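You operate a simulated robot arm through the tools that you are given. There is no shell and no other tool. Be economical: measure what you need, move in short steps, check, and stop when the job is done.

You are at the controls of a simulated two-armed robot. One attempt, no reset.

## Task
Put the pot marked "130 ML" from the top of table 1 on the top of the crate lid and the pot labelled "110 ML" in the white bowl. Lift the beige stencil open. The order is free.

The check looks at the end state, three seconds after you hand in, the way a careful person would. Anything else that was tipped, shoved, dropped, spilled or broken makes it a failure. Lids that push on must go on centred and level and be pressed home; caps that screw on are set level and turned clockwise until they are tight.

## Robot
Two 6-joint arms with two-finger parallel grippers on one trunk, on a base that drives. Base frame: it is fixed to the floor where the robot stands at the start and does not move with it; the origin is under the middle of the robot, x ahead of it, y to its left, z up; the surface under the hand at the start is at about z = 760. Lengths are in mm, angles in rad, forces in N, time in s.
The left shoulder is at the start at [280, 185, 1005], the right one opposite. With the tool pointing down near the work surface each hand reaches from about 560 to 940 mm from the robot's upright axis, wherever it stands, measured 20 degrees to its own side. Places, roughly: beige stencil [600, -3000, 900]; top of the crate lid [-3200, 2600, 500]; white bowl [1250, 0, 750]. Payload 1.57 kg a hand.
The tool frame of a hand sits at the grasp point between the pads (the TCP): z along the fingers, y along the line on which they close. The tips reach 30 mm beyond it. The gripper opens to 80 mm. The fingers are 17 mm wide and 12 mm thick; the gripper's body (40 by 82 mm) begins 80 mm behind the TCP.
Orientation is that of the tool frame in the base frame, as [roll, pitch, yaw] about the fixed x, y, z axes, in that order (R = Rz(yaw) Ry(pitch) Rx(roll)). With the fingers straight down and closing along the base's y, the tool's x points along the base's -x, its y along +y and its z along -z.

## Interface
- The arms move only by the tool step_arm. It takes "left_series", "right_series" or both (then of equal length, played together; a hand with none holds still); each is a list of rows, each a list of 3 entries, a list of its own where there are three numbers: the shift along the base's x, y, z in cm, then the turn, a rotation vector about the base's x, y, z in rad, then the closure in counts, from 0 (fully open) to 255 (shut). In form: [[[x, y, z], [ax, ay, az], hand], ...]. A call has 1 to 12 rows; each row is the pose to reach, as a shift and turn from the pose commanded when the call began. Rows are played at 5 a second. More than 50 mm and 0.15 rad between two rows, or a gripper value outside its range, and nothing of the call is played. Where a pose cannot be reached the arm comes as near as it can. A force on the tool above 40 N (or 10 N above the force at the start of the call, whichever is more), or a blocked arm, ends the call early, and 0.2 s more pass. Each finger travels about 153 mm/s and halts on what it meets, pressing with about 35 N; the grip force reading is that of the motor and also rises with nothing between the fingers. The clock runs only during rows and for 0.2 s after the last one: add rows that repeat a pose to give the fingers time. The reply holds the time, the measured pose of the TCP, the force on the tool along the base axes, the opening and the grip force, in the units named above and with some noise, with the torque about the TCP (base axes, N m) and any sound that the robot's microphone picked up.
- Cameras (640 x 400 px; columns grow to the right, rows downward): "scene" is now at [231.2, -18.9, 1432.4]; the picture's right is [-0.14, -0.99, 0.00], its down [-0.82, 0.11, -0.57] and it looks along [0.56, -0.08, -0.82] (base axes); focal length 265 px, centre (320, 200). "left" rides on the left gripper at [72, 7, -122] in its tool frame; the picture's right is [-0.09, 1.00, 0.00], its down [-0.84, -0.08, -0.54] and it looks along [-0.54, -0.05, 0.84] (tool axes); focal length 238 px, centre (320, 200). "right" rides on the right gripper at [72, -7, -122] in its tool frame; the picture's right is [0.09, 1.00, 0.00], its down [-0.84, 0.08, -0.54] and it looks along [-0.54, 0.05, 0.84] (tool axes); focal length 238 px, centre (320, 200). There is no depth. A picture from a camera that has moved, and an enlarged one, comes with that camera's place and axes in the base frame and with its lens. The place of the scene camera against the robot may be out by one fixed shift of up to 18 mm in any direction.
- get_image(camera): a new picture of that camera. It takes no simulated time.
- lift_body(by): slides the trunk up (or, below 0, down) by that many mm; the arms and the scene camera ride with it, the base frame stays. It gives what a move gives, with no picture.
- base_move(legs): drives the robot by 1 to 6 legs, each [ahead, turn to the left] in mm and rad, along the robot's own axes; the way and the turn of a leg run together, so that a leg with both is an arc; at most 1500 mm and 3.142 rad a leg. The arms and the cameras ride along, it lands a little off, and it stops where it bumps. It gives what a move gives.
- aim_head(pan, tilt): turns the head with the scene camera to pan (to the left, within 1.501 rad either way) and tilt (down, from -0.506 to 1.204), counted from straight ahead of the robot. It gives what a move gives.
- zoom(camera, box): a new picture of the part [left, top, right, bottom] of that camera's present view, enlarged. It takes no simulated time.
- finish_job(): hands the job in; it is judged then, once.

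Go step by step. Nothing tells you exact positions but the pictures and the camera data: compare them with the known pose of the tool, close in by small moves and look again before you grip or let go. The budget is 165 turns and 138 pictures, counting those below and the enlarged ones. Unless the task says otherwise, let go and move clear before handing in, and close with one line.

The tools are called as a command line: name --argument value ..., lists and objects as JSON in quotes. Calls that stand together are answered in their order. step_arm: Moves the arms, as the interface text tells. Its arguments: {"type":"object","properties":{"left_series":{"type":"array"},"right_series":{"type":"array"}},"required":[]} The other tools are called the same way: lift_body (by) slides the trunk up or down; base_move (legs) drives the base; aim_head (pan, tilt) turns the head that bears the scene camera; get_image (camera) takes a picture; zoom (camera, box) takes an enlarged picture of a part of a camera's view; finish_job () hands the job in.

At the start:

```text
clock: 0.0
left_eef_pos: [581.5, 249.3, 1006.3]
left_tool_rot: [3.139, 0.001, -3.141]
left_wrist_force: [0.2, -0.1, 0.6]
left_torque: [0.02, -0.04, 0.0]
left_opening: 80.0
left_gripper_force: 0.2
right_eef_pos: [563.5, -232.7, 1028.7]
right_tool_rot: [-3.141, 0.0, -3.141]
right_wrist_force: [0.4, 0.5, 0.1]
right_torque: [0.0, -0.03, -0.02]
right_opening: 79.9
right_gripper_force: 0.1
trunk travel left (down, up): [-700.0, 290.0]
robot x, y, heading: [-0.2, 2.5, 0.001]
head pan, tilt: [-0.136, 0.967]
```

scene: 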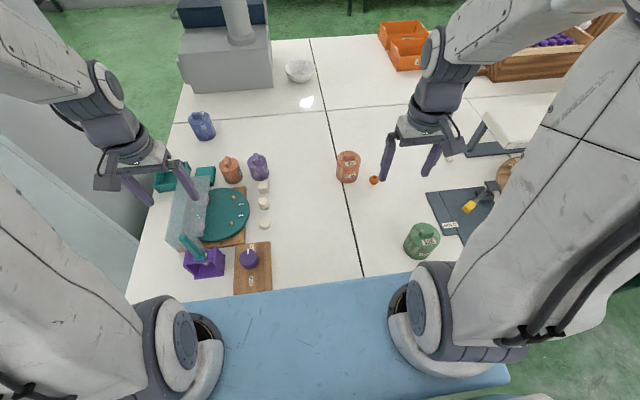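
right: 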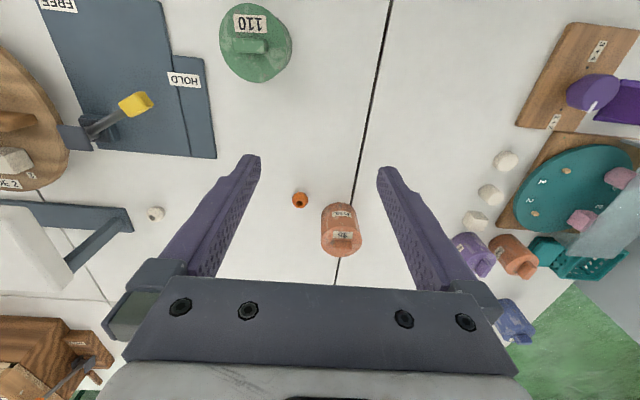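
left: 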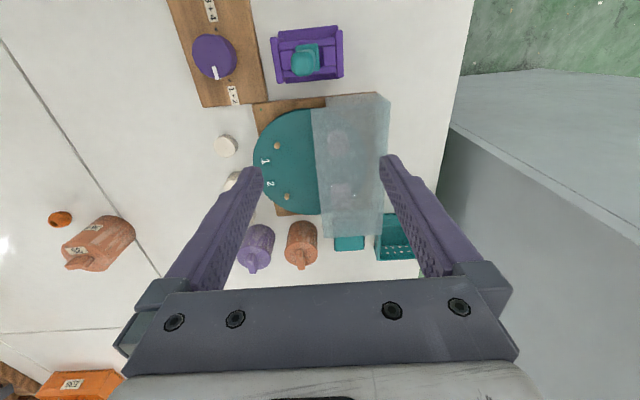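

I see a table with several pots (green, coral, purple, blue), a white bowl at the far end, and fixtures. I'll enlarge the picture to read the labels first.

zoom --camera "scene" --box '[320, 130, 480, 270]'

zoom --camera "scene" --box '[140, 90, 300, 190]'

zoom --camera "right" --box '[200, 0, 400, 260]'

```text
2.86 times, centred on (400, 200) of scene
camera zoom: at [231.2, -18.9, 1432.4], right [-0.14, -0.99, 0.0], down [-0.82, 0.11, -0.57], along [0.56, -0.08, -0.82], focal length 758 px, centre (91, 200)
```

zoom: 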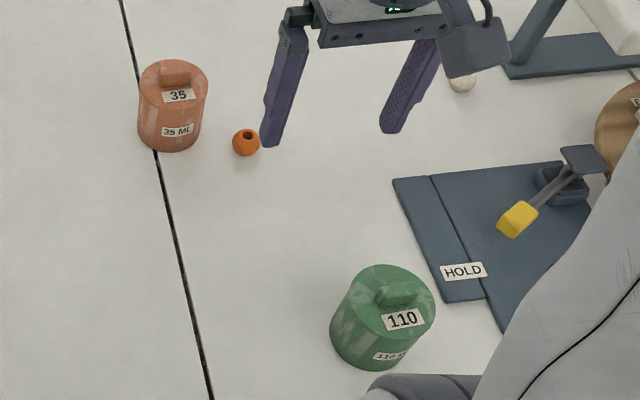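

```text
4.00 times, centred on (220, 140) of scene
camera zoom: at [231.2, -18.9, 1432.4], right [-0.14, -0.99, 0.0], down [-0.82, 0.11, -0.57], along [0.56, -0.08, -0.82], focal length 1061 px, centre (720, 440)
```

zoom: 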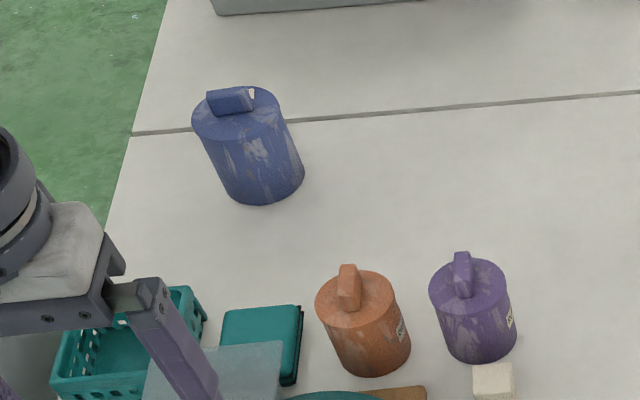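

```text
1.54 times, centred on (300, 130) of right
camera zoom: at [490.0, -240.2, 1151.4], right [-0.09, 1.0, 0.0], down [0.84, 0.08, 0.54], along [0.54, 0.05, -0.84], focal length 367 px, centre (351, 308)
```

zoom: 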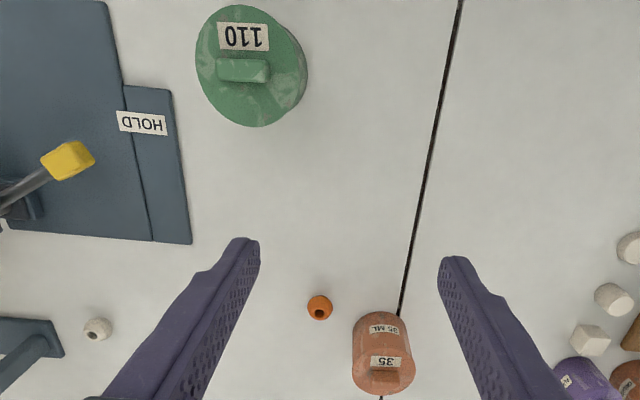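

Green is the 110 ML pot, and coral is 35 ML. The blue pot's label isn't visible. I'll look around for the other stations.

aim_head --pan -1.4 --tilt 0.2

get_image --camera "scene"

aim_head --pan 1.5 --tilt 0.2

get_image --camera "scene"

aim_head --pan 0.0 --tilt 0.5

get_image --camera "scene"

```text
clock: 1.4
left_eef_pos: [581.3, 249.3, 1007.1]
left_tool_rot: [3.139, 0.0, -3.139]
left_wrist_force: [-0.5, 0.3, 0.0]
left_torque: [0.02, -0.02, 0.01]
left_opening: 79.6
left_gripper_force: 0.0
right_eef_pos: [563.3, -232.5, 1028.9]
right_tool_rot: [3.141, 0.0, -3.14]
right_wrist_force: [-0.1, 0.3, 0.7]
right_torque: [0.0, -0.01, 0.03]
right_opening: 80.1
right_gripper_force: 0.1
trunk travel left (down, up): [-700.0, 290.0]
robot x, y, heading: [-0.3, -0.3, 0.004]
head pan, tilt: [-1.4, 0.201]
```

```text
131 pictures are left
camera scene: at [176.1, -101.0, 1498.8], right [-0.99, -0.17, 0.0], down [-0.03, 0.2, -0.98], along [0.17, -0.97, -0.2], focal length 265 px, centre (320, 200)
```

scene: 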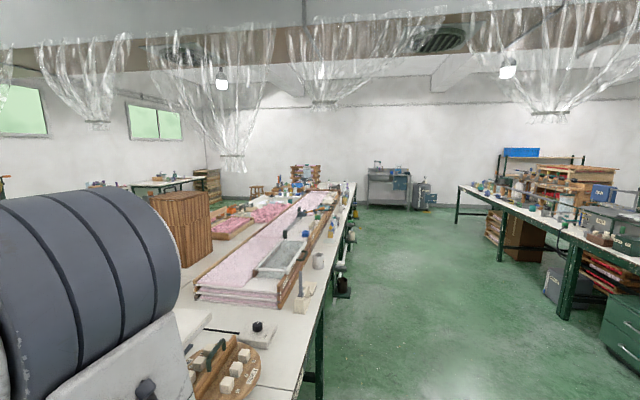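

```text
clock: 4.0
left_eef_pos: [581.5, 249.5, 1006.4]
left_tool_rot: [3.138, -0.003, -3.139]
left_wrist_force: [0.0, 0.1, -0.3]
left_torque: [0.02, -0.05, 0.0]
left_opening: 80.2
left_gripper_force: 0.0
right_eef_pos: [561.9, -232.7, 1028.5]
right_tool_rot: [-3.141, -0.001, -3.14]
right_wrist_force: [0.2, -0.3, -0.6]
right_torque: [-0.02, 0.05, -0.02]
right_opening: 80.1
right_gripper_force: 0.1
trunk travel left (down, up): [-700.0, 290.0]
robot x, y, heading: [0.1, 2.0, 0.002]
head pan, tilt: [1.499, 0.201]
```

```text
130 pictures are left
camera scene: at [166.9, 83.7, 1498.8], right [1.0, -0.07, 0.0], down [-0.01, -0.2, -0.98], along [0.07, 0.98, -0.2], focal length 265 px, centre (320, 200)
```

scene: 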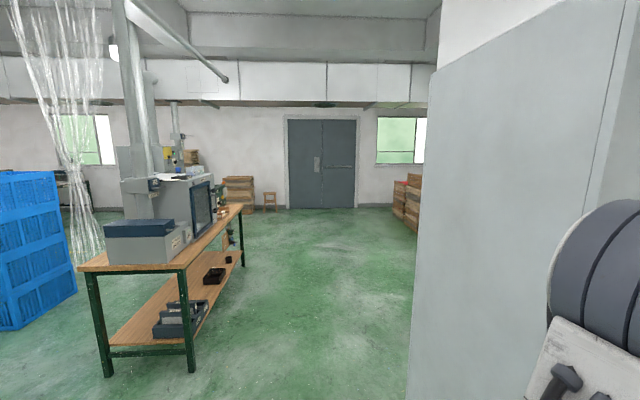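

```text
clock: 5.6
left_eef_pos: [581.5, 248.9, 1006.4]
left_tool_rot: [3.14, -0.001, -3.14]
left_wrist_force: [-0.2, 0.5, 0.3]
left_torque: [0.01, 0.03, -0.01]
left_opening: 80.2
left_gripper_force: 0.1
right_eef_pos: [562.6, -233.6, 1030.9]
right_tool_rot: [3.141, -0.002, -3.141]
right_wrist_force: [-0.6, -0.2, 0.2]
right_torque: [-0.04, -0.05, 0.05]
right_opening: 79.8
right_gripper_force: 0.0
trunk travel left (down, up): [-700.0, 290.0]
robot x, y, heading: [-1.4, 0.0, -0.001]
head pan, tilt: [0.0, 0.499]
```

```text
129 pictures are left
camera scene: at [251.2, -9.1, 1471.2], right [0.0, -1.0, 0.0], down [-0.48, 0.0, -0.88], along [0.88, 0.0, -0.48], focal length 265 px, centre (320, 200)
```

scene: 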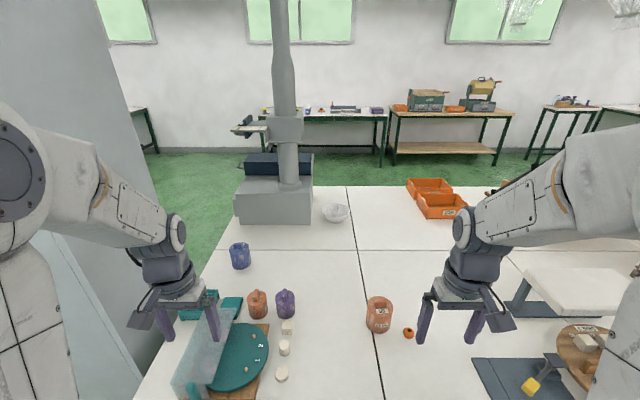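

The tables stretch out to the right, and the bowl is far across the table. I'll check the near edge and the surroundings, including what leads around.

aim_head --pan 0.75 --tilt 0.35

get_image --camera "scene"

aim_head --pan -0.75 --tilt 0.35

get_image --camera "scene"

aim_head --pan -0.3 --tilt 1.2

get_image --camera "scene"

```text
clock: 6.7
left_eef_pos: [581.7, 249.4, 1006.4]
left_tool_rot: [3.139, -0.002, -3.14]
left_wrist_force: [-0.8, 0.3, 0.0]
left_torque: [0.01, 0.0, -0.02]
left_opening: 80.0
left_gripper_force: 0.1
right_eef_pos: [561.2, -233.0, 1028.8]
right_tool_rot: [3.141, 0.001, -3.139]
right_wrist_force: [0.5, -0.7, 0.2]
right_torque: [0.03, 0.02, -0.01]
right_opening: 79.8
right_gripper_force: 0.1
trunk travel left (down, up): [-700.0, 290.0]
robot x, y, heading: [-1.9, 1.9, 0.002]
head pan, tilt: [0.75, 0.351]
```

```text
128 pictures are left
camera scene: at [228.4, 54.3, 1484.8], right [0.68, -0.73, 0.0], down [-0.25, -0.23, -0.94], along [0.69, 0.64, -0.34], focal length 265 px, centre (320, 200)
```

scene: 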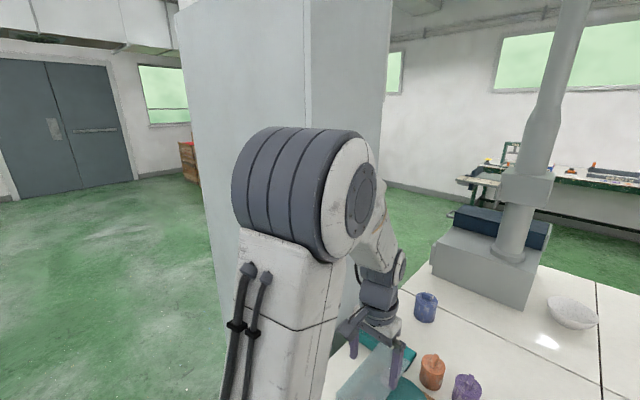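

```text
clock: 8.3
left_eef_pos: [581.3, 249.0, 1006.9]
left_tool_rot: [3.141, 0.0, -3.139]
left_wrist_force: [-0.7, -0.3, 0.2]
left_torque: [-0.03, 0.01, 0.0]
left_opening: 80.2
left_gripper_force: 0.1
right_eef_pos: [562.8, -232.4, 1029.6]
right_tool_rot: [-3.141, 0.0, -3.138]
right_wrist_force: [0.0, -0.6, 0.4]
right_torque: [0.0, 0.0, -0.03]
right_opening: 80.4
right_gripper_force: 0.0
trunk travel left (down, up): [-700.0, 290.0]
robot x, y, heading: [-0.7, 1.1, 0.005]
head pan, tilt: [-0.75, 0.351]
```

```text
127 pictures are left
camera scene: at [228.3, -72.7, 1484.8], right [-0.68, -0.73, 0.0], down [-0.25, 0.23, -0.94], along [0.69, -0.64, -0.34], focal length 265 px, centre (320, 200)
```

scene: 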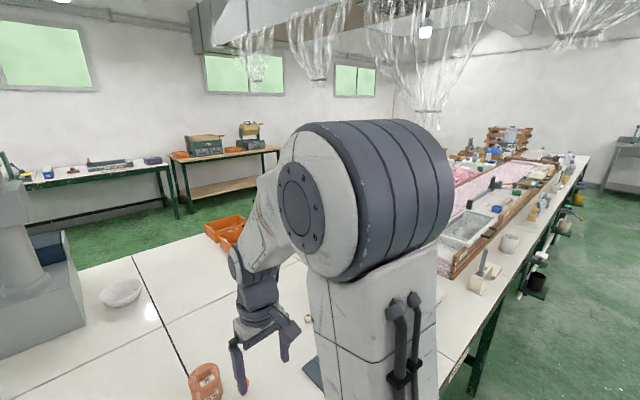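

```text
clock: 9.4
left_eef_pos: [581.6, 249.5, 1007.2]
left_tool_rot: [3.14, 0.0, -3.14]
left_wrist_force: [0.7, 0.3, -0.1]
left_torque: [-0.01, 0.03, 0.01]
left_opening: 79.9
left_gripper_force: 0.1
right_eef_pos: [563.0, -232.4, 1029.4]
right_tool_rot: [3.141, 0.002, -3.14]
right_wrist_force: [0.0, 0.1, 0.1]
right_torque: [-0.01, 0.02, -0.01]
right_opening: 80.1
right_gripper_force: 0.1
trunk travel left (down, up): [-700.0, 290.0]
robot x, y, heading: [-1.4, -1.1, 0.0]
head pan, tilt: [-0.3, 1.201]
```

```text
126 pictures are left
camera scene: at [213.7, -25.8, 1417.5], right [-0.3, -0.96, 0.0], down [-0.89, 0.28, -0.36], along [0.35, -0.11, -0.93], focal length 265 px, centre (320, 200)
```

scene: 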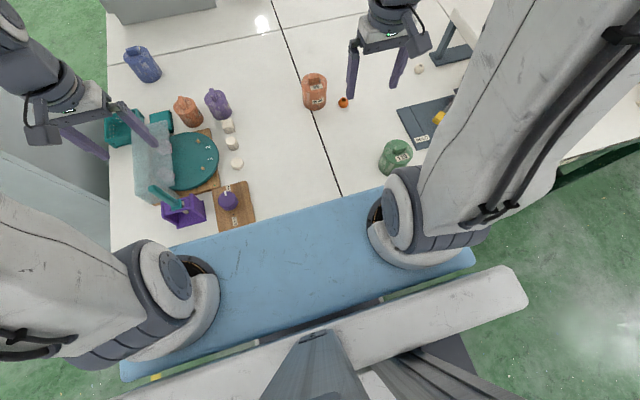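

The blue platform looks like part of my own base, and there's an open floor route around the left. Now I'll move the left hand camera forward to read the labels of the blue, coral and purple pots.

step_arm --left_series '[[[4, 0, 1], [0, 0, 0], 0], [[8, 0, 2], [0, 0, 0], 0], [[12, 0, 3], [0, 0, 0], 0], [[16, 0, 4], [0, 0, 0], 0], [[20, 0, 5], [0, 0, 0], 0], [[24, 0, 6], [0, 0, 0], 0], [[28, 0, 7], [0, 0, 0], 0]]'

get_image --camera "left"

```text
clock: 11.0
left_eef_pos: [861.6, 248.3, 1076.8]
left_tool_rot: [-3.141, -0.002, -3.14]
left_wrist_force: [-0.2, 0.0, 0.5]
left_torque: [-0.04, -0.05, 0.0]
left_opening: 80.2
left_gripper_force: 0.2
right_eef_pos: [562.3, -231.4, 1029.6]
right_tool_rot: [3.14, -0.001, -3.14]
right_wrist_force: [0.1, -0.1, 0.1]
right_torque: [-0.01, -0.01, -0.01]
right_opening: 79.7
right_gripper_force: 0.1
trunk travel left (down, up): [-700.0, 290.0]
robot x, y, heading: [1.9, 1.6, -0.005]
head pan, tilt: [-0.3, 1.201]
```

```text
125 pictures are left
camera left: at [790.3, 255.7, 1198.0], right [0.09, 1.0, 0.0], down [0.84, -0.08, 0.54], along [0.54, -0.05, -0.84], focal length 238 px, centre (320, 200)
```

left: 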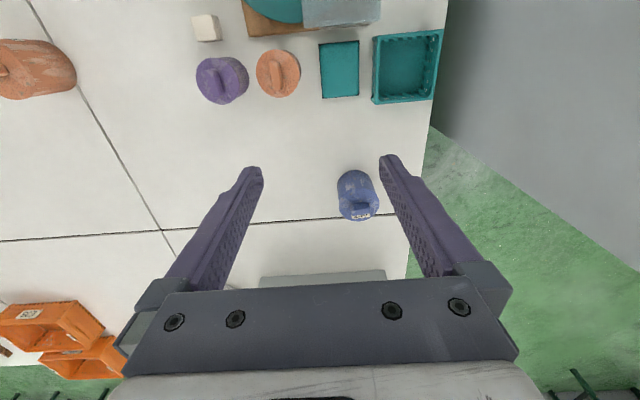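

zoom --camera "left" --box '[320, 160, 400, 230]'

zoom --camera "left" --box '[180, 30, 320, 120]'

```text
5.71 times, centred on (360, 195) of left
camera zoom: at [790.3, 255.7, 1198.0], right [0.09, 1.0, 0.0], down [0.84, -0.08, 0.54], along [0.54, -0.05, -0.84], focal length 1362 px, centre (91, 229)
```

zoom: 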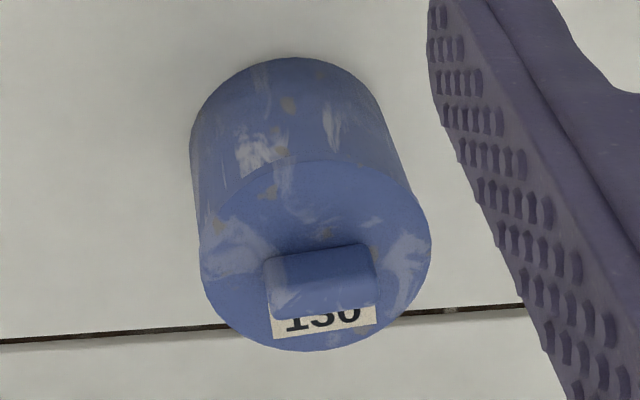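

```text
4.44 times, centred on (250, 75) of left
camera zoom: at [790.3, 255.7, 1198.0], right [0.09, 1.0, 0.0], down [0.84, -0.08, 0.54], along [0.54, -0.05, -0.84], focal length 1059 px, centre (631, 756)
```

zoom: 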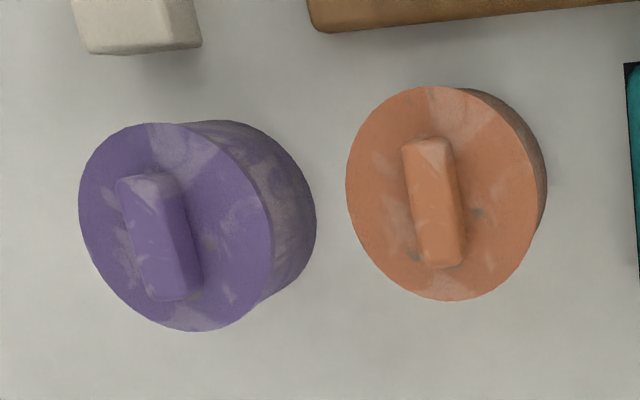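

step_arm --left_series '[[[4, 2, 0], [0, 0, 0], 0], [[7, 3, 0], [0, 0, 0], 0], [[7, 3, 0], [0, 0, 0], 0]]'

zoom --camera "left" --box '[280, 100, 400, 190]'

```text
clock: 11.8
left_eef_pos: [871.9, 267.5, 1061.9]
left_tool_rot: [3.14, -0.001, -3.14]
left_wrist_force: [0.4, 0.3, -0.8]
left_torque: [-0.02, 0.04, 0.01]
left_opening: 79.9
left_gripper_force: 0.0
left hand out of reach, approached as far as the arm can: row 1, 2, 3
right_eef_pos: [561.8, -232.9, 1030.5]
right_tool_rot: [3.14, -0.001, -3.139]
right_wrist_force: [-0.1, -0.4, -0.4]
right_torque: [0.01, -0.02, 0.0]
right_opening: 80.0
right_gripper_force: 0.0
trunk travel left (down, up): [-700.0, 290.0]
robot x, y, heading: [1.6, -1.0, -0.002]
head pan, tilt: [-0.3, 1.201]
```

```text
4.44 times, centred on (340, 145) of left
camera zoom: at [799.3, 275.5, 1183.0], right [0.09, 1.0, 0.0], down [0.84, -0.08, 0.54], along [0.54, -0.05, -0.84], focal length 1059 px, centre (231, 444)
```

zoom: 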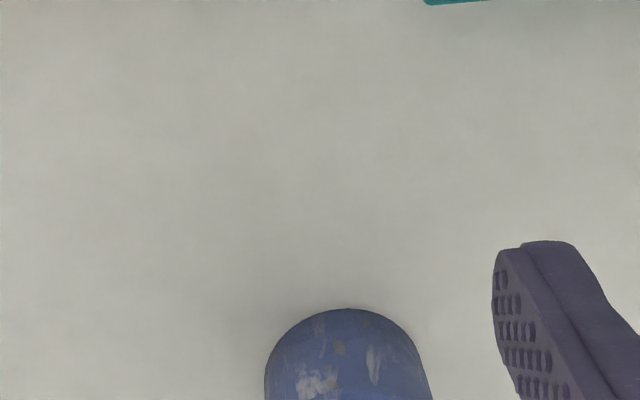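

The blue pot's lid reads "1?0". I'll back up slightly to find out whether the blue platform moves with me and where the true table edge is.

base_move --legs '[[-150, 0]]'

get_image --camera "scene"

```text
clock: 13.2
left_eef_pos: [721.4, 266.0, 1060.2]
left_tool_rot: [3.141, 0.0, 3.14]
left_wrist_force: [0.4, -0.4, -0.5]
left_torque: [-0.01, -0.01, 0.02]
left_opening: 80.1
left_gripper_force: 0.1
right_eef_pos: [411.5, -233.4, 1030.1]
right_tool_rot: [-3.142, -0.001, 3.138]
right_wrist_force: [0.6, -0.4, -0.2]
right_torque: [-0.01, 0.06, 0.0]
right_opening: 79.9
right_gripper_force: 0.0
trunk travel left (down, up): [-700.0, 290.0]
robot x, y, heading: [-150.8, -2.3, -0.003]
head pan, tilt: [-0.3, 1.201]
```

```text
121 pictures are left
camera scene: at [63.0, -26.2, 1417.4], right [-0.3, -0.95, 0.0], down [-0.89, 0.28, -0.36], along [0.35, -0.11, -0.93], focal length 265 px, centre (320, 200)
```

scene: 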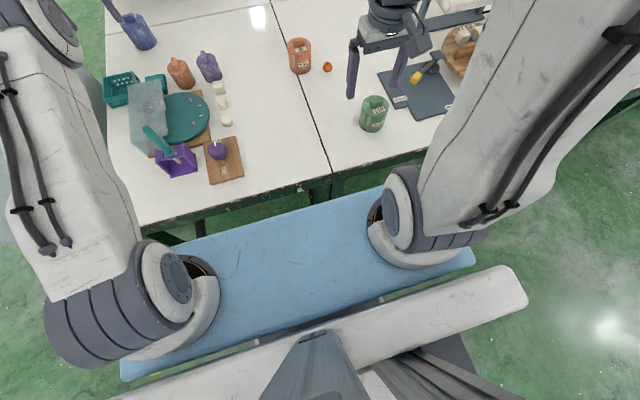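

The blue plate is part of my own body, and the table edge is at about x=367. The green 110 pot is near (490,-318). I'll swing the right hand above it and turn the fingers to close across the lid's handle.

step_arm --right_series '[[[1, -1, 0], [0, 0, 0.13], 0], [[2, -2, 0], [0, 0, 0.26], 0], [[3, -3, 0], [0, 0, 0.39], 0], [[4, -4, 0], [0, 0, 0.52], 0], [[5, -5, 0], [0, 0, 0.65], 0], [[6, -6, 0], [0, 0, 0.78], 0], [[7, -7, 0], [0, 0, 0.91], 0], [[7.9, -8.2, 0], [0, 0, 1.04], 0], [[7.9, -8.2, 0], [0, 0, 1.17], 0], [[7.9, -8.2, 0], [0, 0, 1.3], 0], [[7.9, -8.2, 0], [0, 0, 1.43], 0], [[7.9, -8.2, 0], [0, 0, 1.57], 0]]'

get_image --camera "right"

```text
clock: 15.8
left_eef_pos: [723.4, 267.0, 1062.5]
left_tool_rot: [3.14, 0.0, 3.138]
left_wrist_force: [0.2, -0.3, -1.0]
left_torque: [0.03, 0.0, 0.0]
left_opening: 80.1
left_gripper_force: 0.1
right_eef_pos: [488.8, -317.1, 1030.2]
right_tool_rot: [-3.141, 0.0, -1.572]
right_wrist_force: [-0.2, 0.2, -0.7]
right_torque: [0.02, 0.0, -0.01]
right_opening: 79.8
right_gripper_force: 0.1
trunk travel left (down, up): [-700.0, 290.0]
robot x, y, heading: [-151.2, -1.4, -0.006]
head pan, tilt: [-0.3, 1.201]
```

```text
120 pictures are left
camera right: at [495.5, -389.7, 1151.2], right [-1.0, -0.09, 0.0], down [-0.08, 0.84, 0.54], along [-0.05, 0.54, -0.84], focal length 238 px, centre (320, 200)
```

right: 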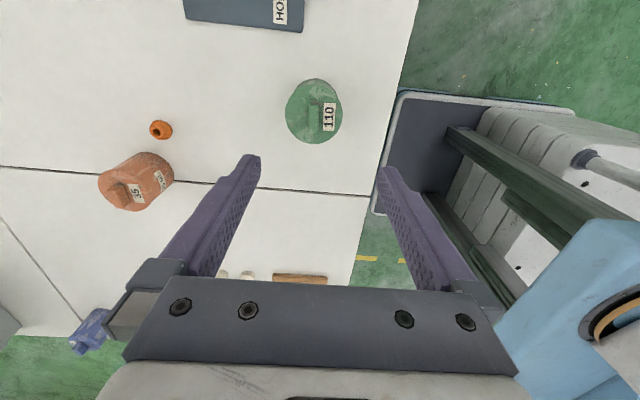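

zoom --camera "right" --box '[270, 65, 360, 155]'

```text
4.44 times, centred on (315, 110) of right
camera zoom: at [495.5, -389.7, 1151.2], right [-1.0, -0.09, 0.0], down [-0.08, 0.84, 0.54], along [-0.05, 0.54, -0.84], focal length 1059 px, centre (342, 600)
```

zoom: 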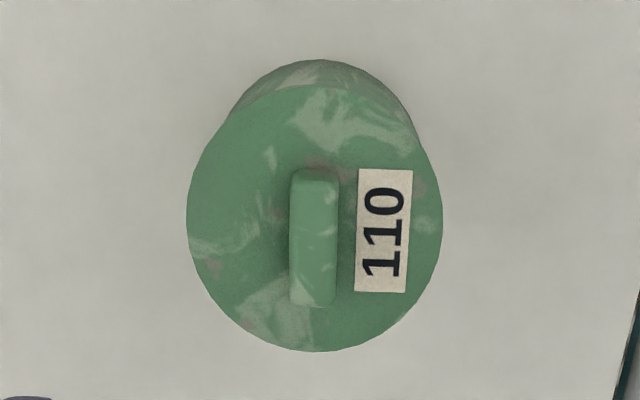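

step_arm --right_series '[[[0.7, 0.2, -2], [0, 0, 0.08], 0], [[0.7, 0.2, -6], [0, 0, 0.08], 0], [[0.7, 0.2, -10], [0, 0, 0.08], 0], [[0.7, 0.2, -13], [0, 0, 0.08], 0], [[0.7, 0.2, -13], [0, 0, 0.08], 0]]'

get_image --camera "right"

```text
clock: 17.0
left_eef_pos: [721.6, 266.4, 1062.6]
left_tool_rot: [3.14, 0.0, 3.139]
left_wrist_force: [0.0, -0.7, 0.3]
left_torque: [0.0, 0.01, -0.01]
left_opening: 79.8
left_gripper_force: 0.1
right_eef_pos: [498.7, -314.1, 897.8]
right_tool_rot: [3.141, -0.001, -1.493]
right_wrist_force: [-0.1, -0.4, -0.3]
right_torque: [0.02, 0.02, 0.03]
right_opening: 80.2
right_gripper_force: 0.1
trunk travel left (down, up): [-700.0, 290.0]
robot x, y, heading: [-150.9, -2.9, 0.001]
head pan, tilt: [-0.3, 1.201]
```

```text
118 pictures are left
camera right: at [510.0, -386.5, 1019.1], right [-0.99, -0.17, 0.0], down [-0.14, 0.83, 0.54], along [-0.09, 0.53, -0.84], focal length 238 px, centre (320, 200)
```

right: 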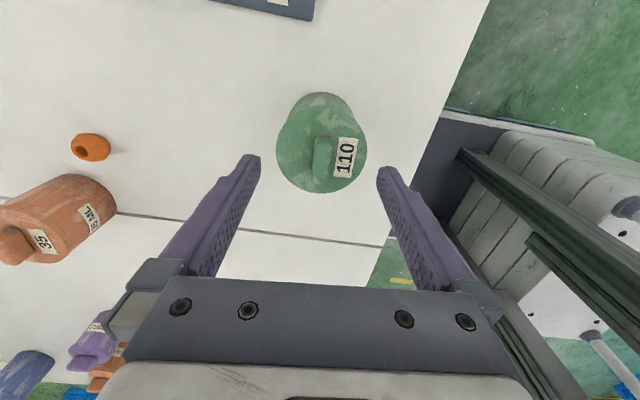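

zoom --camera "right" --box '[260, 80, 390, 210]'

```text
3.08 times, centred on (325, 145) of right
camera zoom: at [510.0, -386.5, 1019.1], right [-0.99, -0.17, 0.0], down [-0.14, 0.83, 0.54], along [-0.09, 0.53, -0.84], focal length 733 px, centre (305, 369)
```

zoom: 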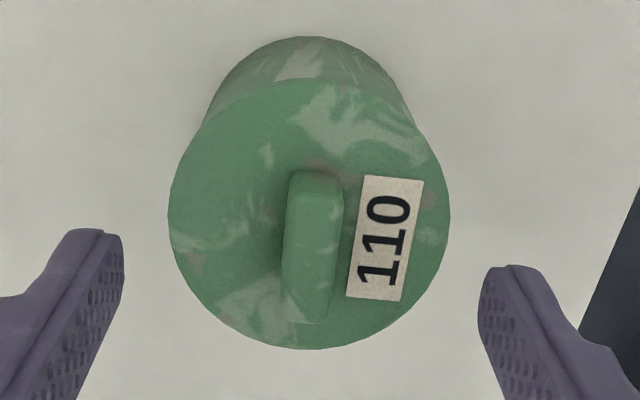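

step_arm --right_series '[[[-0.2, -0.1, -1], [0, 0, 0.02], 80], [[-0.2, -0.1, -1.8], [0, 0, 0.02], 110], [[-0.2, -0.1, -2.2], [0, 0, 0.02], 110], [[-0.2, -0.1, -2.5], [0, 0, 0.02], 110]]'

zoom --camera "right" --box '[240, 80, 400, 240]'

```text
clock: 18.0
left_eef_pos: [721.9, 266.5, 1061.4]
left_tool_rot: [3.139, -0.001, 3.141]
left_wrist_force: [-0.3, 0.6, -0.5]
left_torque: [-0.02, -0.01, 0.01]
left_opening: 79.6
left_gripper_force: 0.3
right_eef_pos: [496.0, -314.5, 873.5]
right_tool_rot: [3.14, 0.0, -1.475]
right_wrist_force: [-0.1, 0.9, -0.1]
right_torque: [0.02, 0.02, 0.02]
right_opening: 45.4
right_gripper_force: 0.1
trunk travel left (down, up): [-700.0, 290.0]
robot x, y, heading: [-153.9, 2.3, -0.003]
head pan, tilt: [-0.3, 1.201]
```

```text
2.50 times, centred on (320, 160) of right
camera zoom: at [507.6, -388.0, 995.9], right [-0.98, -0.19, 0.0], down [-0.16, 0.83, 0.54], along [-0.1, 0.53, -0.84], focal length 596 px, centre (320, 300)
```

zoom: 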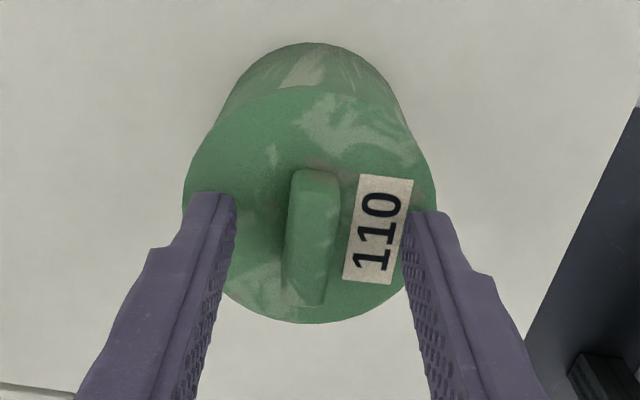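

step_arm --right_series '[[[0, 0, -0.2], [0, 0, 0], 110], [[0, 0, -0.3], [0, 0, 0], 110], [[0, 0, -0.3], [0, 0, 0], 110]]'

step_arm --right_series '[[[0, 0, 0], [0, 0, 0], 170], [[0, 0, 0], [0, 0, 0], 255], [[0, 0, 0], [0, 0, 0], 255], [[0, 0, 0], [0, 0, 0], 255]]'

zoom --camera "right" --box '[240, 80, 400, 240]'

```text
clock: 18.8
left_eef_pos: [721.5, 265.4, 1062.4]
left_tool_rot: [3.14, 0.001, 3.14]
left_wrist_force: [0.9, -1.5, -0.1]
left_torque: [0.0, -0.06, -0.01]
left_opening: 80.1
left_gripper_force: 0.0
right_eef_pos: [494.7, -315.6, 870.2]
right_tool_rot: [-3.141, -0.001, -1.474]
right_wrist_force: [0.0, 0.1, 0.5]
right_torque: [0.01, 0.0, 0.04]
right_opening: 45.5
right_gripper_force: 0.0
trunk travel left (down, up): [-700.0, 290.0]
robot x, y, heading: [-151.1, -3.6, -0.007]
head pan, tilt: [-0.3, 1.201]
```

```text
clock: 19.8
left_eef_pos: [721.9, 266.4, 1061.5]
left_tool_rot: [-3.142, 0.0, 3.141]
left_wrist_force: [0.3, -0.9, -0.4]
left_torque: [-0.02, -0.02, 0.02]
left_opening: 80.0
left_gripper_force: 0.0
right_eef_pos: [495.3, -315.8, 870.4]
right_tool_rot: [3.141, 0.0, -1.475]
right_wrist_force: [-0.3, -0.1, -3.3]
right_torque: [-0.02, 0.0, 0.01]
right_opening: 11.7
right_gripper_force: 28.5
trunk travel left (down, up): [-700.0, 290.0]
robot x, y, heading: [-150.8, 1.1, -0.001]
head pan, tilt: [-0.3, 1.201]
```

```text
2.50 times, centred on (320, 160) of right
camera zoom: at [507.6, -387.6, 992.5], right [-0.98, -0.19, 0.0], down [-0.16, 0.83, 0.54], along [-0.1, 0.53, -0.84], focal length 596 px, centre (320, 300)
```

zoom: 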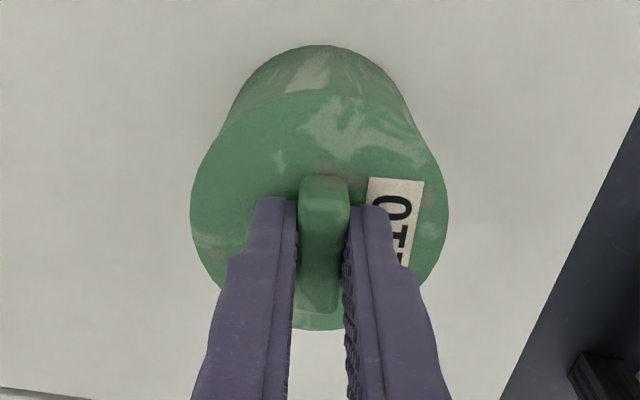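

Handle is gripped (11.7 mm). I'll lift gently.

step_arm --right_series '[[[0, 0, 0.5], [0, 0, 0], 255], [[0, 0, 1.5], [0, 0, 0], 255], [[0, 0, 4], [0, 0, 0], 255], [[0, 0, 8], [0, 0, 0], 255], [[0, 0, 12], [0, 0, 0], 255], [[0, 0, 16], [0, 0, 0], 255], [[0, 0, 20], [0, 0, 0], 255]]'

get_image --camera "right"

get_image --camera "scene"

```text
clock: 21.4
left_eef_pos: [720.7, 266.2, 1062.4]
left_tool_rot: [3.141, 0.001, 3.141]
left_wrist_force: [-0.2, 0.2, 0.2]
left_torque: [0.06, 0.01, 0.03]
left_opening: 79.9
left_gripper_force: 0.0
right_eef_pos: [495.7, -318.5, 1071.7]
right_tool_rot: [3.14, 0.0, -1.475]
right_wrist_force: [0.3, 0.1, -1.2]
right_torque: [-0.02, 0.0, -0.02]
right_opening: 0.3
right_gripper_force: 20.8
trunk travel left (down, up): [-700.0, 290.0]
robot x, y, heading: [-152.9, -1.5, -0.005]
head pan, tilt: [-0.3, 1.201]
```

```text
114 pictures are left
camera right: at [508.7, -390.5, 1193.2], right [-0.98, -0.19, 0.0], down [-0.16, 0.83, 0.54], along [-0.1, 0.53, -0.84], focal length 238 px, centre (320, 200)
```

right: 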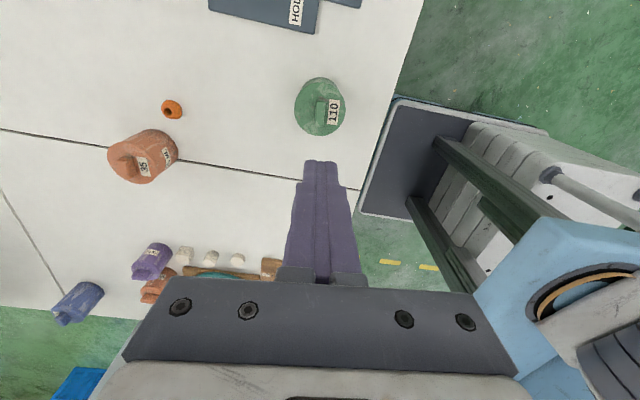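

```text
113 pictures are left
camera scene: at [62.7, -26.3, 1417.4], right [-0.3, -0.95, 0.0], down [-0.89, 0.28, -0.36], along [0.35, -0.11, -0.93], focal length 265 px, centre (320, 200)
```

scene: 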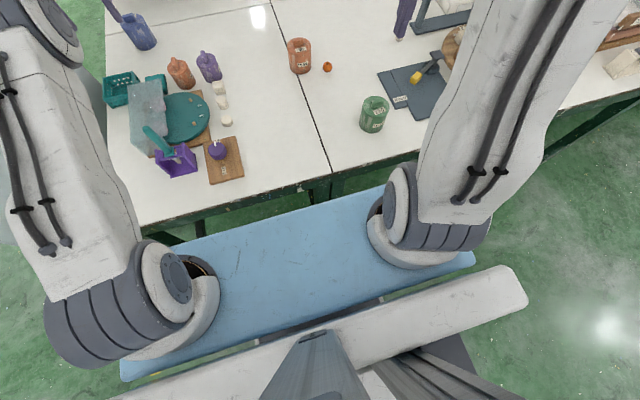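

It slipped off, and the pot stands where it was. The grip was too shallow, so I'll go down again and feel for the lid before gripping.

step_arm --right_series '[[[0, 0.2, -4], [0, 0, 0], 110], [[0, 0.2, -8], [0, 0, 0], 110], [[0, 0.2, -12], [0, 0, 0], 110], [[0, 0.2, -16], [0, 0, 0], 110], [[0, 0.2, -19], [0, 0, 0], 110], [[0, 0.2, -20], [0, 0, 0], 110]]'

step_arm --right_series '[[[0, 0, -0.3], [0, 0, 0], 110], [[0, 0, -0.5], [0, 0, 0], 110], [[0, 0, -0.7], [0, 0, 0], 110]]'

zoom --camera "right" --box '[240, 80, 400, 240]'

```text
clock: 22.8
left_eef_pos: [721.4, 266.3, 1060.5]
left_tool_rot: [3.14, 0.0, 3.139]
left_wrist_force: [0.6, 0.1, 0.1]
left_torque: [0.02, -0.02, -0.02]
left_opening: 79.9
left_gripper_force: 0.0
right_eef_pos: [496.0, -314.7, 870.8]
right_tool_rot: [3.142, 0.001, -1.476]
right_wrist_force: [-0.6, 0.1, -0.5]
right_torque: [0.04, -0.03, 0.02]
right_opening: 45.7
right_gripper_force: 0.1
trunk travel left (down, up): [-700.0, 290.0]
robot x, y, heading: [-154.6, -0.2, 0.0]
head pan, tilt: [-0.3, 1.201]
```

```text
clock: 23.6
left_eef_pos: [720.1, 266.6, 1062.0]
left_tool_rot: [3.141, 0.001, 3.137]
left_wrist_force: [0.4, -0.1, 0.0]
left_torque: [-0.04, 0.01, 0.01]
left_opening: 80.0
left_gripper_force: 0.0
right_eef_pos: [495.6, -313.6, 869.2]
right_tool_rot: [-3.139, -0.002, -1.477]
right_wrist_force: [-7.0, 3.2, 23.9]
right_torque: [0.1, 0.4, -0.04]
right_opening: 45.4
right_gripper_force: 0.1
trunk travel left (down, up): [-700.0, 290.0]
robot x, y, heading: [-150.6, 0.4, -0.002]
head pan, tilt: [-0.3, 1.201]
stopped in row 3 (right hand): the force on the tool passed its limit at 45 N (the readings are from after the stop); the commanded pose is now the measured one
```

```text
2.50 times, centred on (320, 160) of right
camera zoom: at [507.6, -386.3, 991.2], right [-0.98, -0.19, 0.0], down [-0.16, 0.83, 0.54], along [-0.1, 0.53, -0.84], focal length 596 px, centre (320, 300)
```

zoom: 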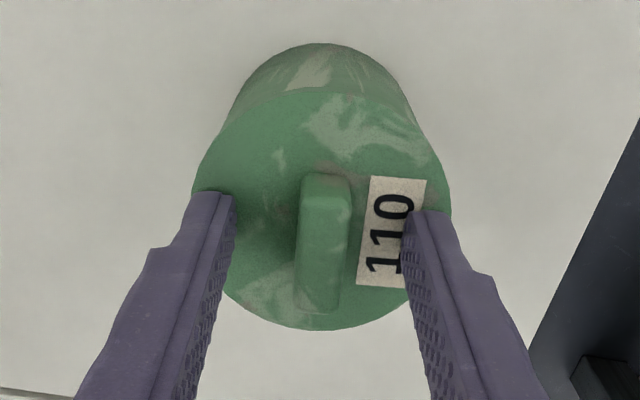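

step_arm --right_series '[[[0, 0, 0.05], [0, 0, 0], 110], [[0, 0, 0.05], [0, 0, 0], 200], [[0, 0, 0.05], [0, 0, 0], 255], [[0, 0, 0.05], [0, 0, 0], 255], [[0, 0, 0.05], [0, 0, 0], 255], [[0, 0, 0.05], [0, 0, 0], 255]]'

step_arm --right_series '[[[0, 0, 0.1], [0, 0, 0], 255], [[0, 0, 0.2], [0, 0, 0], 255], [[0, 0, 0.4], [0, 0, 0], 255], [[0, 0, 0.6], [0, 0, 0], 255], [[0, 0, 0.8], [0, 0, 0], 255]]'

zoom --camera "right" --box '[240, 80, 400, 240]'

```text
clock: 25.0
left_eef_pos: [721.2, 266.4, 1061.3]
left_tool_rot: [-3.141, 0.002, 3.14]
left_wrist_force: [0.0, 0.9, -0.2]
left_torque: [0.03, -0.01, -0.01]
left_opening: 80.1
left_gripper_force: 0.1
right_eef_pos: [498.7, -314.3, 869.4]
right_tool_rot: [-3.132, -0.006, -1.476]
right_wrist_force: [11.7, 1.9, 32.6]
right_torque: [0.06, -0.22, -0.04]
right_opening: 11.8
right_gripper_force: 28.8
trunk travel left (down, up): [-700.0, 290.0]
robot x, y, heading: [-152.3, -4.7, -0.003]
head pan, tilt: [-0.3, 1.201]
```

```text
clock: 26.2
left_eef_pos: [721.7, 266.0, 1062.4]
left_tool_rot: [3.14, 0.003, 3.139]
left_wrist_force: [-0.2, -0.3, 0.3]
left_torque: [-0.01, 0.0, 0.02]
left_opening: 80.0
left_gripper_force: 0.1
right_eef_pos: [494.4, -314.6, 875.3]
right_tool_rot: [-3.141, 0.002, -1.475]
right_wrist_force: [0.7, 0.6, -0.4]
right_torque: [0.04, 0.01, 0.03]
right_opening: 11.6
right_gripper_force: 29.0
trunk travel left (down, up): [-700.0, 290.0]
robot x, y, heading: [-152.5, 5.1, -0.004]
head pan, tilt: [-0.3, 1.201]
heard: snap
```

```text
2.50 times, centred on (320, 160) of right
camera zoom: at [507.8, -386.7, 996.3], right [-0.98, -0.19, 0.0], down [-0.16, 0.83, 0.54], along [-0.1, 0.53, -0.84], focal length 596 px, centre (320, 300)
```

zoom: 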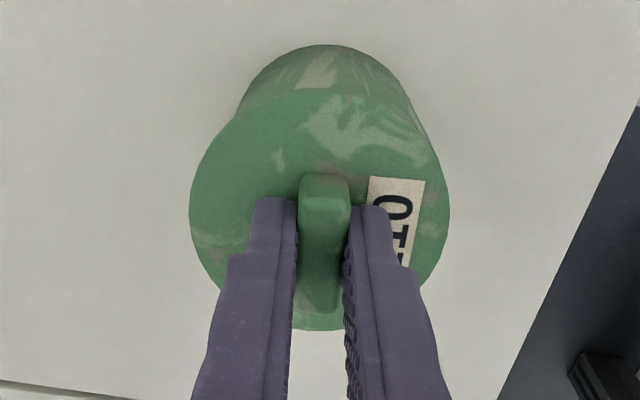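

I heard a snap. I'll check from the side whether only the lid came away.

zoom --camera "scene" --box '[330, 70, 430, 150]'

```text
5.00 times, centred on (380, 110) of scene
camera zoom: at [62.5, -26.3, 1417.4], right [-0.3, -0.95, 0.0], down [-0.89, 0.28, -0.36], along [0.35, -0.11, -0.93], focal length 1326 px, centre (20, 650)
```

zoom: 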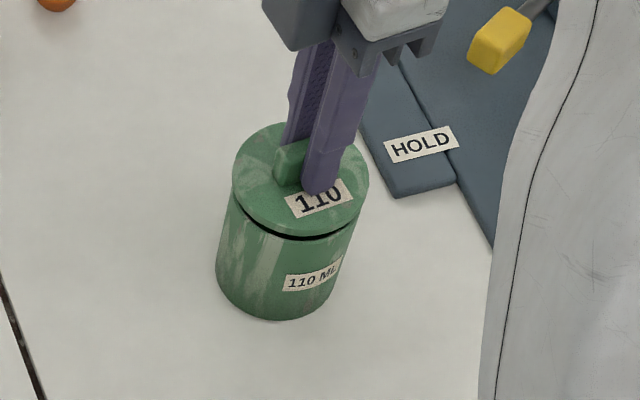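

The lid popped off slightly (a dark gap shows): these are push-on lids. I'll press it straight back home, and carry the pots by the body instead.

step_arm --right_series '[[[0, 0, -0.3], [0, 0, 0], 255], [[0, 0, -0.6], [0, 0, 0], 255], [[0, 0, -0.8], [0, 0, 0], 255], [[0, 0, -1.0], [0, 0, 0], 255], [[0, 0, -1.2], [0, 0, 0], 255], [[0, 0, -1.4], [0, 0, 0], 255]]'

zoom --camera "scene" --box '[330, 70, 430, 150]'

```text
clock: 27.4
left_eef_pos: [720.0, 266.8, 1062.4]
left_tool_rot: [3.141, 0.002, 3.139]
left_wrist_force: [-0.4, -0.9, -0.3]
left_torque: [0.02, -0.03, -0.02]
left_opening: 80.3
left_gripper_force: 0.0
right_eef_pos: [495.8, -314.4, 867.7]
right_tool_rot: [-3.135, -0.004, -1.475]
right_wrist_force: [-7.1, 2.6, 24.4]
right_torque: [0.18, 0.49, -0.01]
right_opening: 11.6
right_gripper_force: 29.4
trunk travel left (down, up): [-700.0, 290.0]
robot x, y, heading: [-151.1, -1.5, -0.005]
head pan, tilt: [-0.3, 1.201]
stopped in row 5 (right hand): the force on the tool passed its limit at 44 N (the readings are from after the stop); the commanded pose is now the measured one
```

```text
5.00 times, centred on (380, 110) of scene
camera zoom: at [61.1, -25.6, 1417.8], right [-0.3, -0.95, 0.0], down [-0.89, 0.28, -0.36], along [0.35, -0.11, -0.93], focal length 1326 px, centre (20, 650)
```

zoom: 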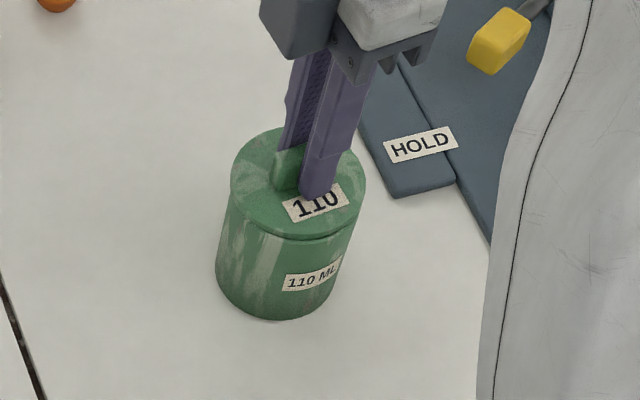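

step_arm --right_series '[[[0, 0, -0.1], [0, 0, 0], 255], [[0, 0, -0.2], [0, 0, 0], 255], [[0, 0, -0.3], [0, 0, 0], 255], [[0, 0, -0.4], [0, 0, 0], 255]]'

step_arm --right_series '[[[0, 0, -0.1], [0, 0, 0], 255], [[0, 0, -0.2], [0, 0, 0], 255], [[0, 0, -0.3], [0, 0, 0], 255], [[0, 0, -0.4], [0, 0, 0], 255]]'

```text
clock: 27.8
left_eef_pos: [720.0, 265.7, 1062.6]
left_tool_rot: [3.141, 0.001, 3.138]
left_wrist_force: [0.1, 1.0, 0.0]
left_torque: [-0.03, -0.01, 0.02]
left_opening: 80.1
left_gripper_force: 0.1
right_eef_pos: [497.2, -315.2, 868.7]
right_tool_rot: [-3.131, -0.005, -1.475]
right_wrist_force: [-6.9, 4.6, 24.1]
right_torque: [0.33, 0.52, 0.03]
right_opening: 11.7
right_gripper_force: 28.6
trunk travel left (down, up): [-700.0, 290.0]
robot x, y, heading: [-151.4, 1.1, -0.002]
head pan, tilt: [-0.3, 1.201]
stopped in row 2 (right hand): the force on the tool passed its limit at 43 N (the readings are from after the stop); the commanded pose is now the measured one
```

```text
clock: 28.3
left_eef_pos: [721.2, 266.7, 1061.9]
left_tool_rot: [3.141, 0.0, 3.14]
left_wrist_force: [-1.1, 0.8, -0.3]
left_torque: [-0.02, 0.01, -0.01]
left_opening: 79.8
left_gripper_force: 0.1
right_eef_pos: [496.2, -315.6, 869.9]
right_tool_rot: [-3.132, -0.004, -1.475]
right_wrist_force: [-7.5, 4.4, 22.7]
right_torque: [0.08, 0.48, -0.02]
right_opening: 11.7
right_gripper_force: 29.2
trunk travel left (down, up): [-700.0, 290.0]
robot x, y, heading: [-150.6, 1.8, -0.008]
head pan, tilt: [-0.3, 1.201]
stopped in row 2 (right hand): the force on the tool passed its limit at 43 N (the readings are from after the stop); the commanded pose is now the measured one
```

step_arm --right_series '[[[0, 0, 0], [0, 0, 0], 180], [[0, 0, 0], [0, 0, 0], 110], [[0, 0, 1], [0, 0, 0], 110], [[0, 0, 5], [0, 0, 0], 60], [[0, 0, 9], [0, 0, 0], 0], [[0, 0, 9], [0, 0, 0], 0]]'

zoom --camera "scene" --box '[340, 80, 410, 140]'

zoom --camera "right" --box '[240, 60, 400, 220]'

```text
clock: 29.7
left_eef_pos: [721.2, 266.7, 1061.5]
left_tool_rot: [3.14, 0.002, 3.139]
left_wrist_force: [0.6, -0.1, 0.1]
left_torque: [0.01, 0.0, -0.02]
left_opening: 80.0
left_gripper_force: 0.1
right_eef_pos: [498.3, -316.5, 957.3]
right_tool_rot: [-3.134, -0.005, -1.474]
right_wrist_force: [0.0, 0.0, 0.5]
right_torque: [-0.01, -0.01, -0.04]
right_opening: 80.0
right_gripper_force: 0.2
trunk travel left (down, up): [-700.0, 290.0]
robot x, y, heading: [-148.0, 6.2, -0.002]
head pan, tilt: [-0.3, 1.201]
heard: snap
```

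```text
6.67 times, centred on (375, 110) of scene
camera zoom: at [62.2, -26.2, 1417.5], right [-0.3, -0.95, 0.0], down [-0.89, 0.28, -0.36], along [0.35, -0.11, -0.93], focal length 1769 px, centre (-47, 800)
```

zoom: 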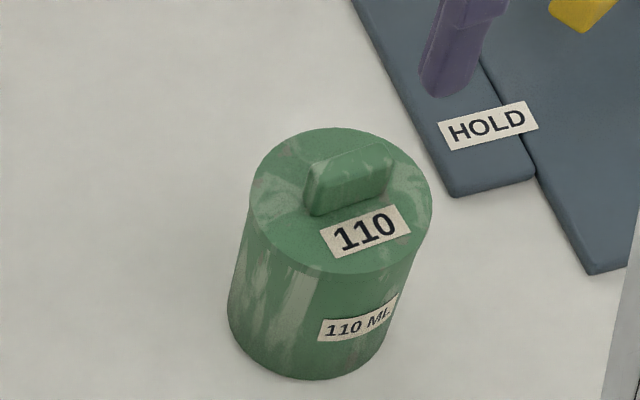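

```text
2.50 times, centred on (320, 140) of right
camera zoom: at [509.4, -387.7, 1080.0], right [-0.98, -0.19, -0.01], down [-0.16, 0.83, 0.54], along [-0.09, 0.53, -0.84], focal length 596 px, centre (320, 350)
```

zoom: 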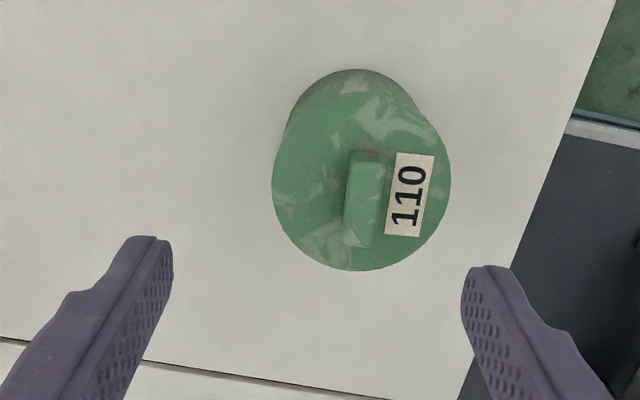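

A snap: the lid is seated flush again. The pot shifted to about (481,-317). It is about 73 mm wide, so I'll grip the body with the hand fully open. I'll level the hand and hover just above the lid.

step_arm --right_series '[[[-1, 0, -1], [0.004, 0.008, 0], 0], [[-1.73, -0.05, -3], [0.004, 0.008, 0], 0], [[-1.73, -0.05, -6], [0.004, 0.008, 0], 0], [[-1.73, -0.05, -7.7], [0.004, 0.008, 0], 0], [[-1.73, -0.05, -7.7], [0.004, 0.008, 0], 0]]'

zoom --camera "right" --box '[220, 60, 420, 260]'

```text
clock: 30.9
left_eef_pos: [720.2, 265.8, 1062.2]
left_tool_rot: [3.138, 0.002, 3.136]
left_wrist_force: [0.2, 0.1, -0.2]
left_torque: [-0.01, -0.01, 0.04]
left_opening: 80.3
left_gripper_force: 0.0
right_eef_pos: [479.5, -315.9, 879.7]
right_tool_rot: [-3.14, 0.001, -1.475]
right_wrist_force: [-0.4, 0.3, -0.5]
right_torque: [0.0, 0.0, 0.01]
right_opening: 79.9
right_gripper_force: 0.0
trunk travel left (down, up): [-700.0, 290.0]
robot x, y, heading: [-152.0, -2.1, -0.008]
head pan, tilt: [-0.3, 1.201]
```

```text
2.00 times, centred on (320, 160) of right
camera zoom: at [493.1, -389.0, 1001.8], right [-0.98, -0.19, 0.0], down [-0.16, 0.83, 0.54], along [-0.1, 0.53, -0.84], focal length 477 px, centre (320, 280)
```

zoom: 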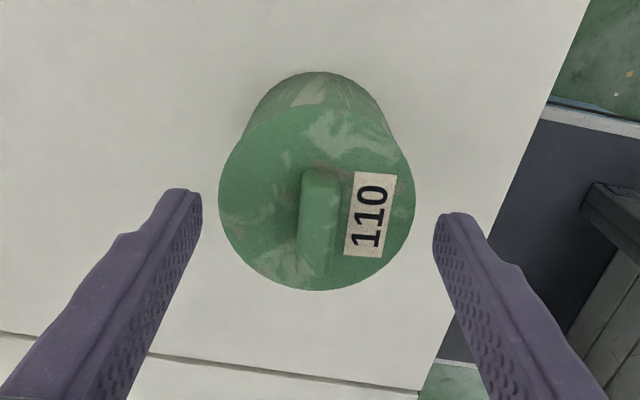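

Clearance looks even on both sides. I'll descend around the body.

step_arm --right_series '[[[0.1, -0.25, 0], [0, 0, 0], 0], [[0.1, -0.25, -1.5], [0, 0, 0], 0], [[0.1, -0.25, -3], [0, 0, 0], 0], [[0.1, -0.25, -4.5], [0, 0, 0], 0], [[0.1, -0.25, -6], [0, 0, 0], 0], [[0.1, -0.25, -6], [0, 0, 0], 0]]'

zoom --camera "right" --box '[220, 60, 420, 260]'

```text
clock: 32.3
left_eef_pos: [721.2, 265.9, 1061.7]
left_tool_rot: [3.141, 0.002, 3.138]
left_wrist_force: [0.4, 0.0, 0.7]
left_torque: [-0.01, 0.01, 0.02]
left_opening: 79.8
left_gripper_force: 0.0
right_eef_pos: [482.8, -317.3, 820.1]
right_tool_rot: [-3.139, -0.001, -1.474]
right_wrist_force: [0.8, -0.1, 0.1]
right_torque: [-0.03, 0.01, -0.01]
right_opening: 80.3
right_gripper_force: 0.0
trunk travel left (down, up): [-700.0, 290.0]
robot x, y, heading: [-149.7, -4.5, 0.001]
head pan, tilt: [-0.3, 1.201]
```

```text
2.00 times, centred on (320, 160) of right
camera zoom: at [495.4, -389.8, 942.7], right [-0.98, -0.19, 0.0], down [-0.16, 0.82, 0.54], along [-0.1, 0.53, -0.84], focal length 477 px, centre (320, 280)
```

zoom: 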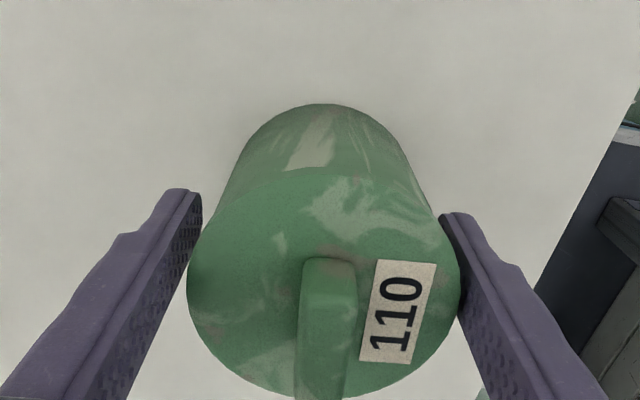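

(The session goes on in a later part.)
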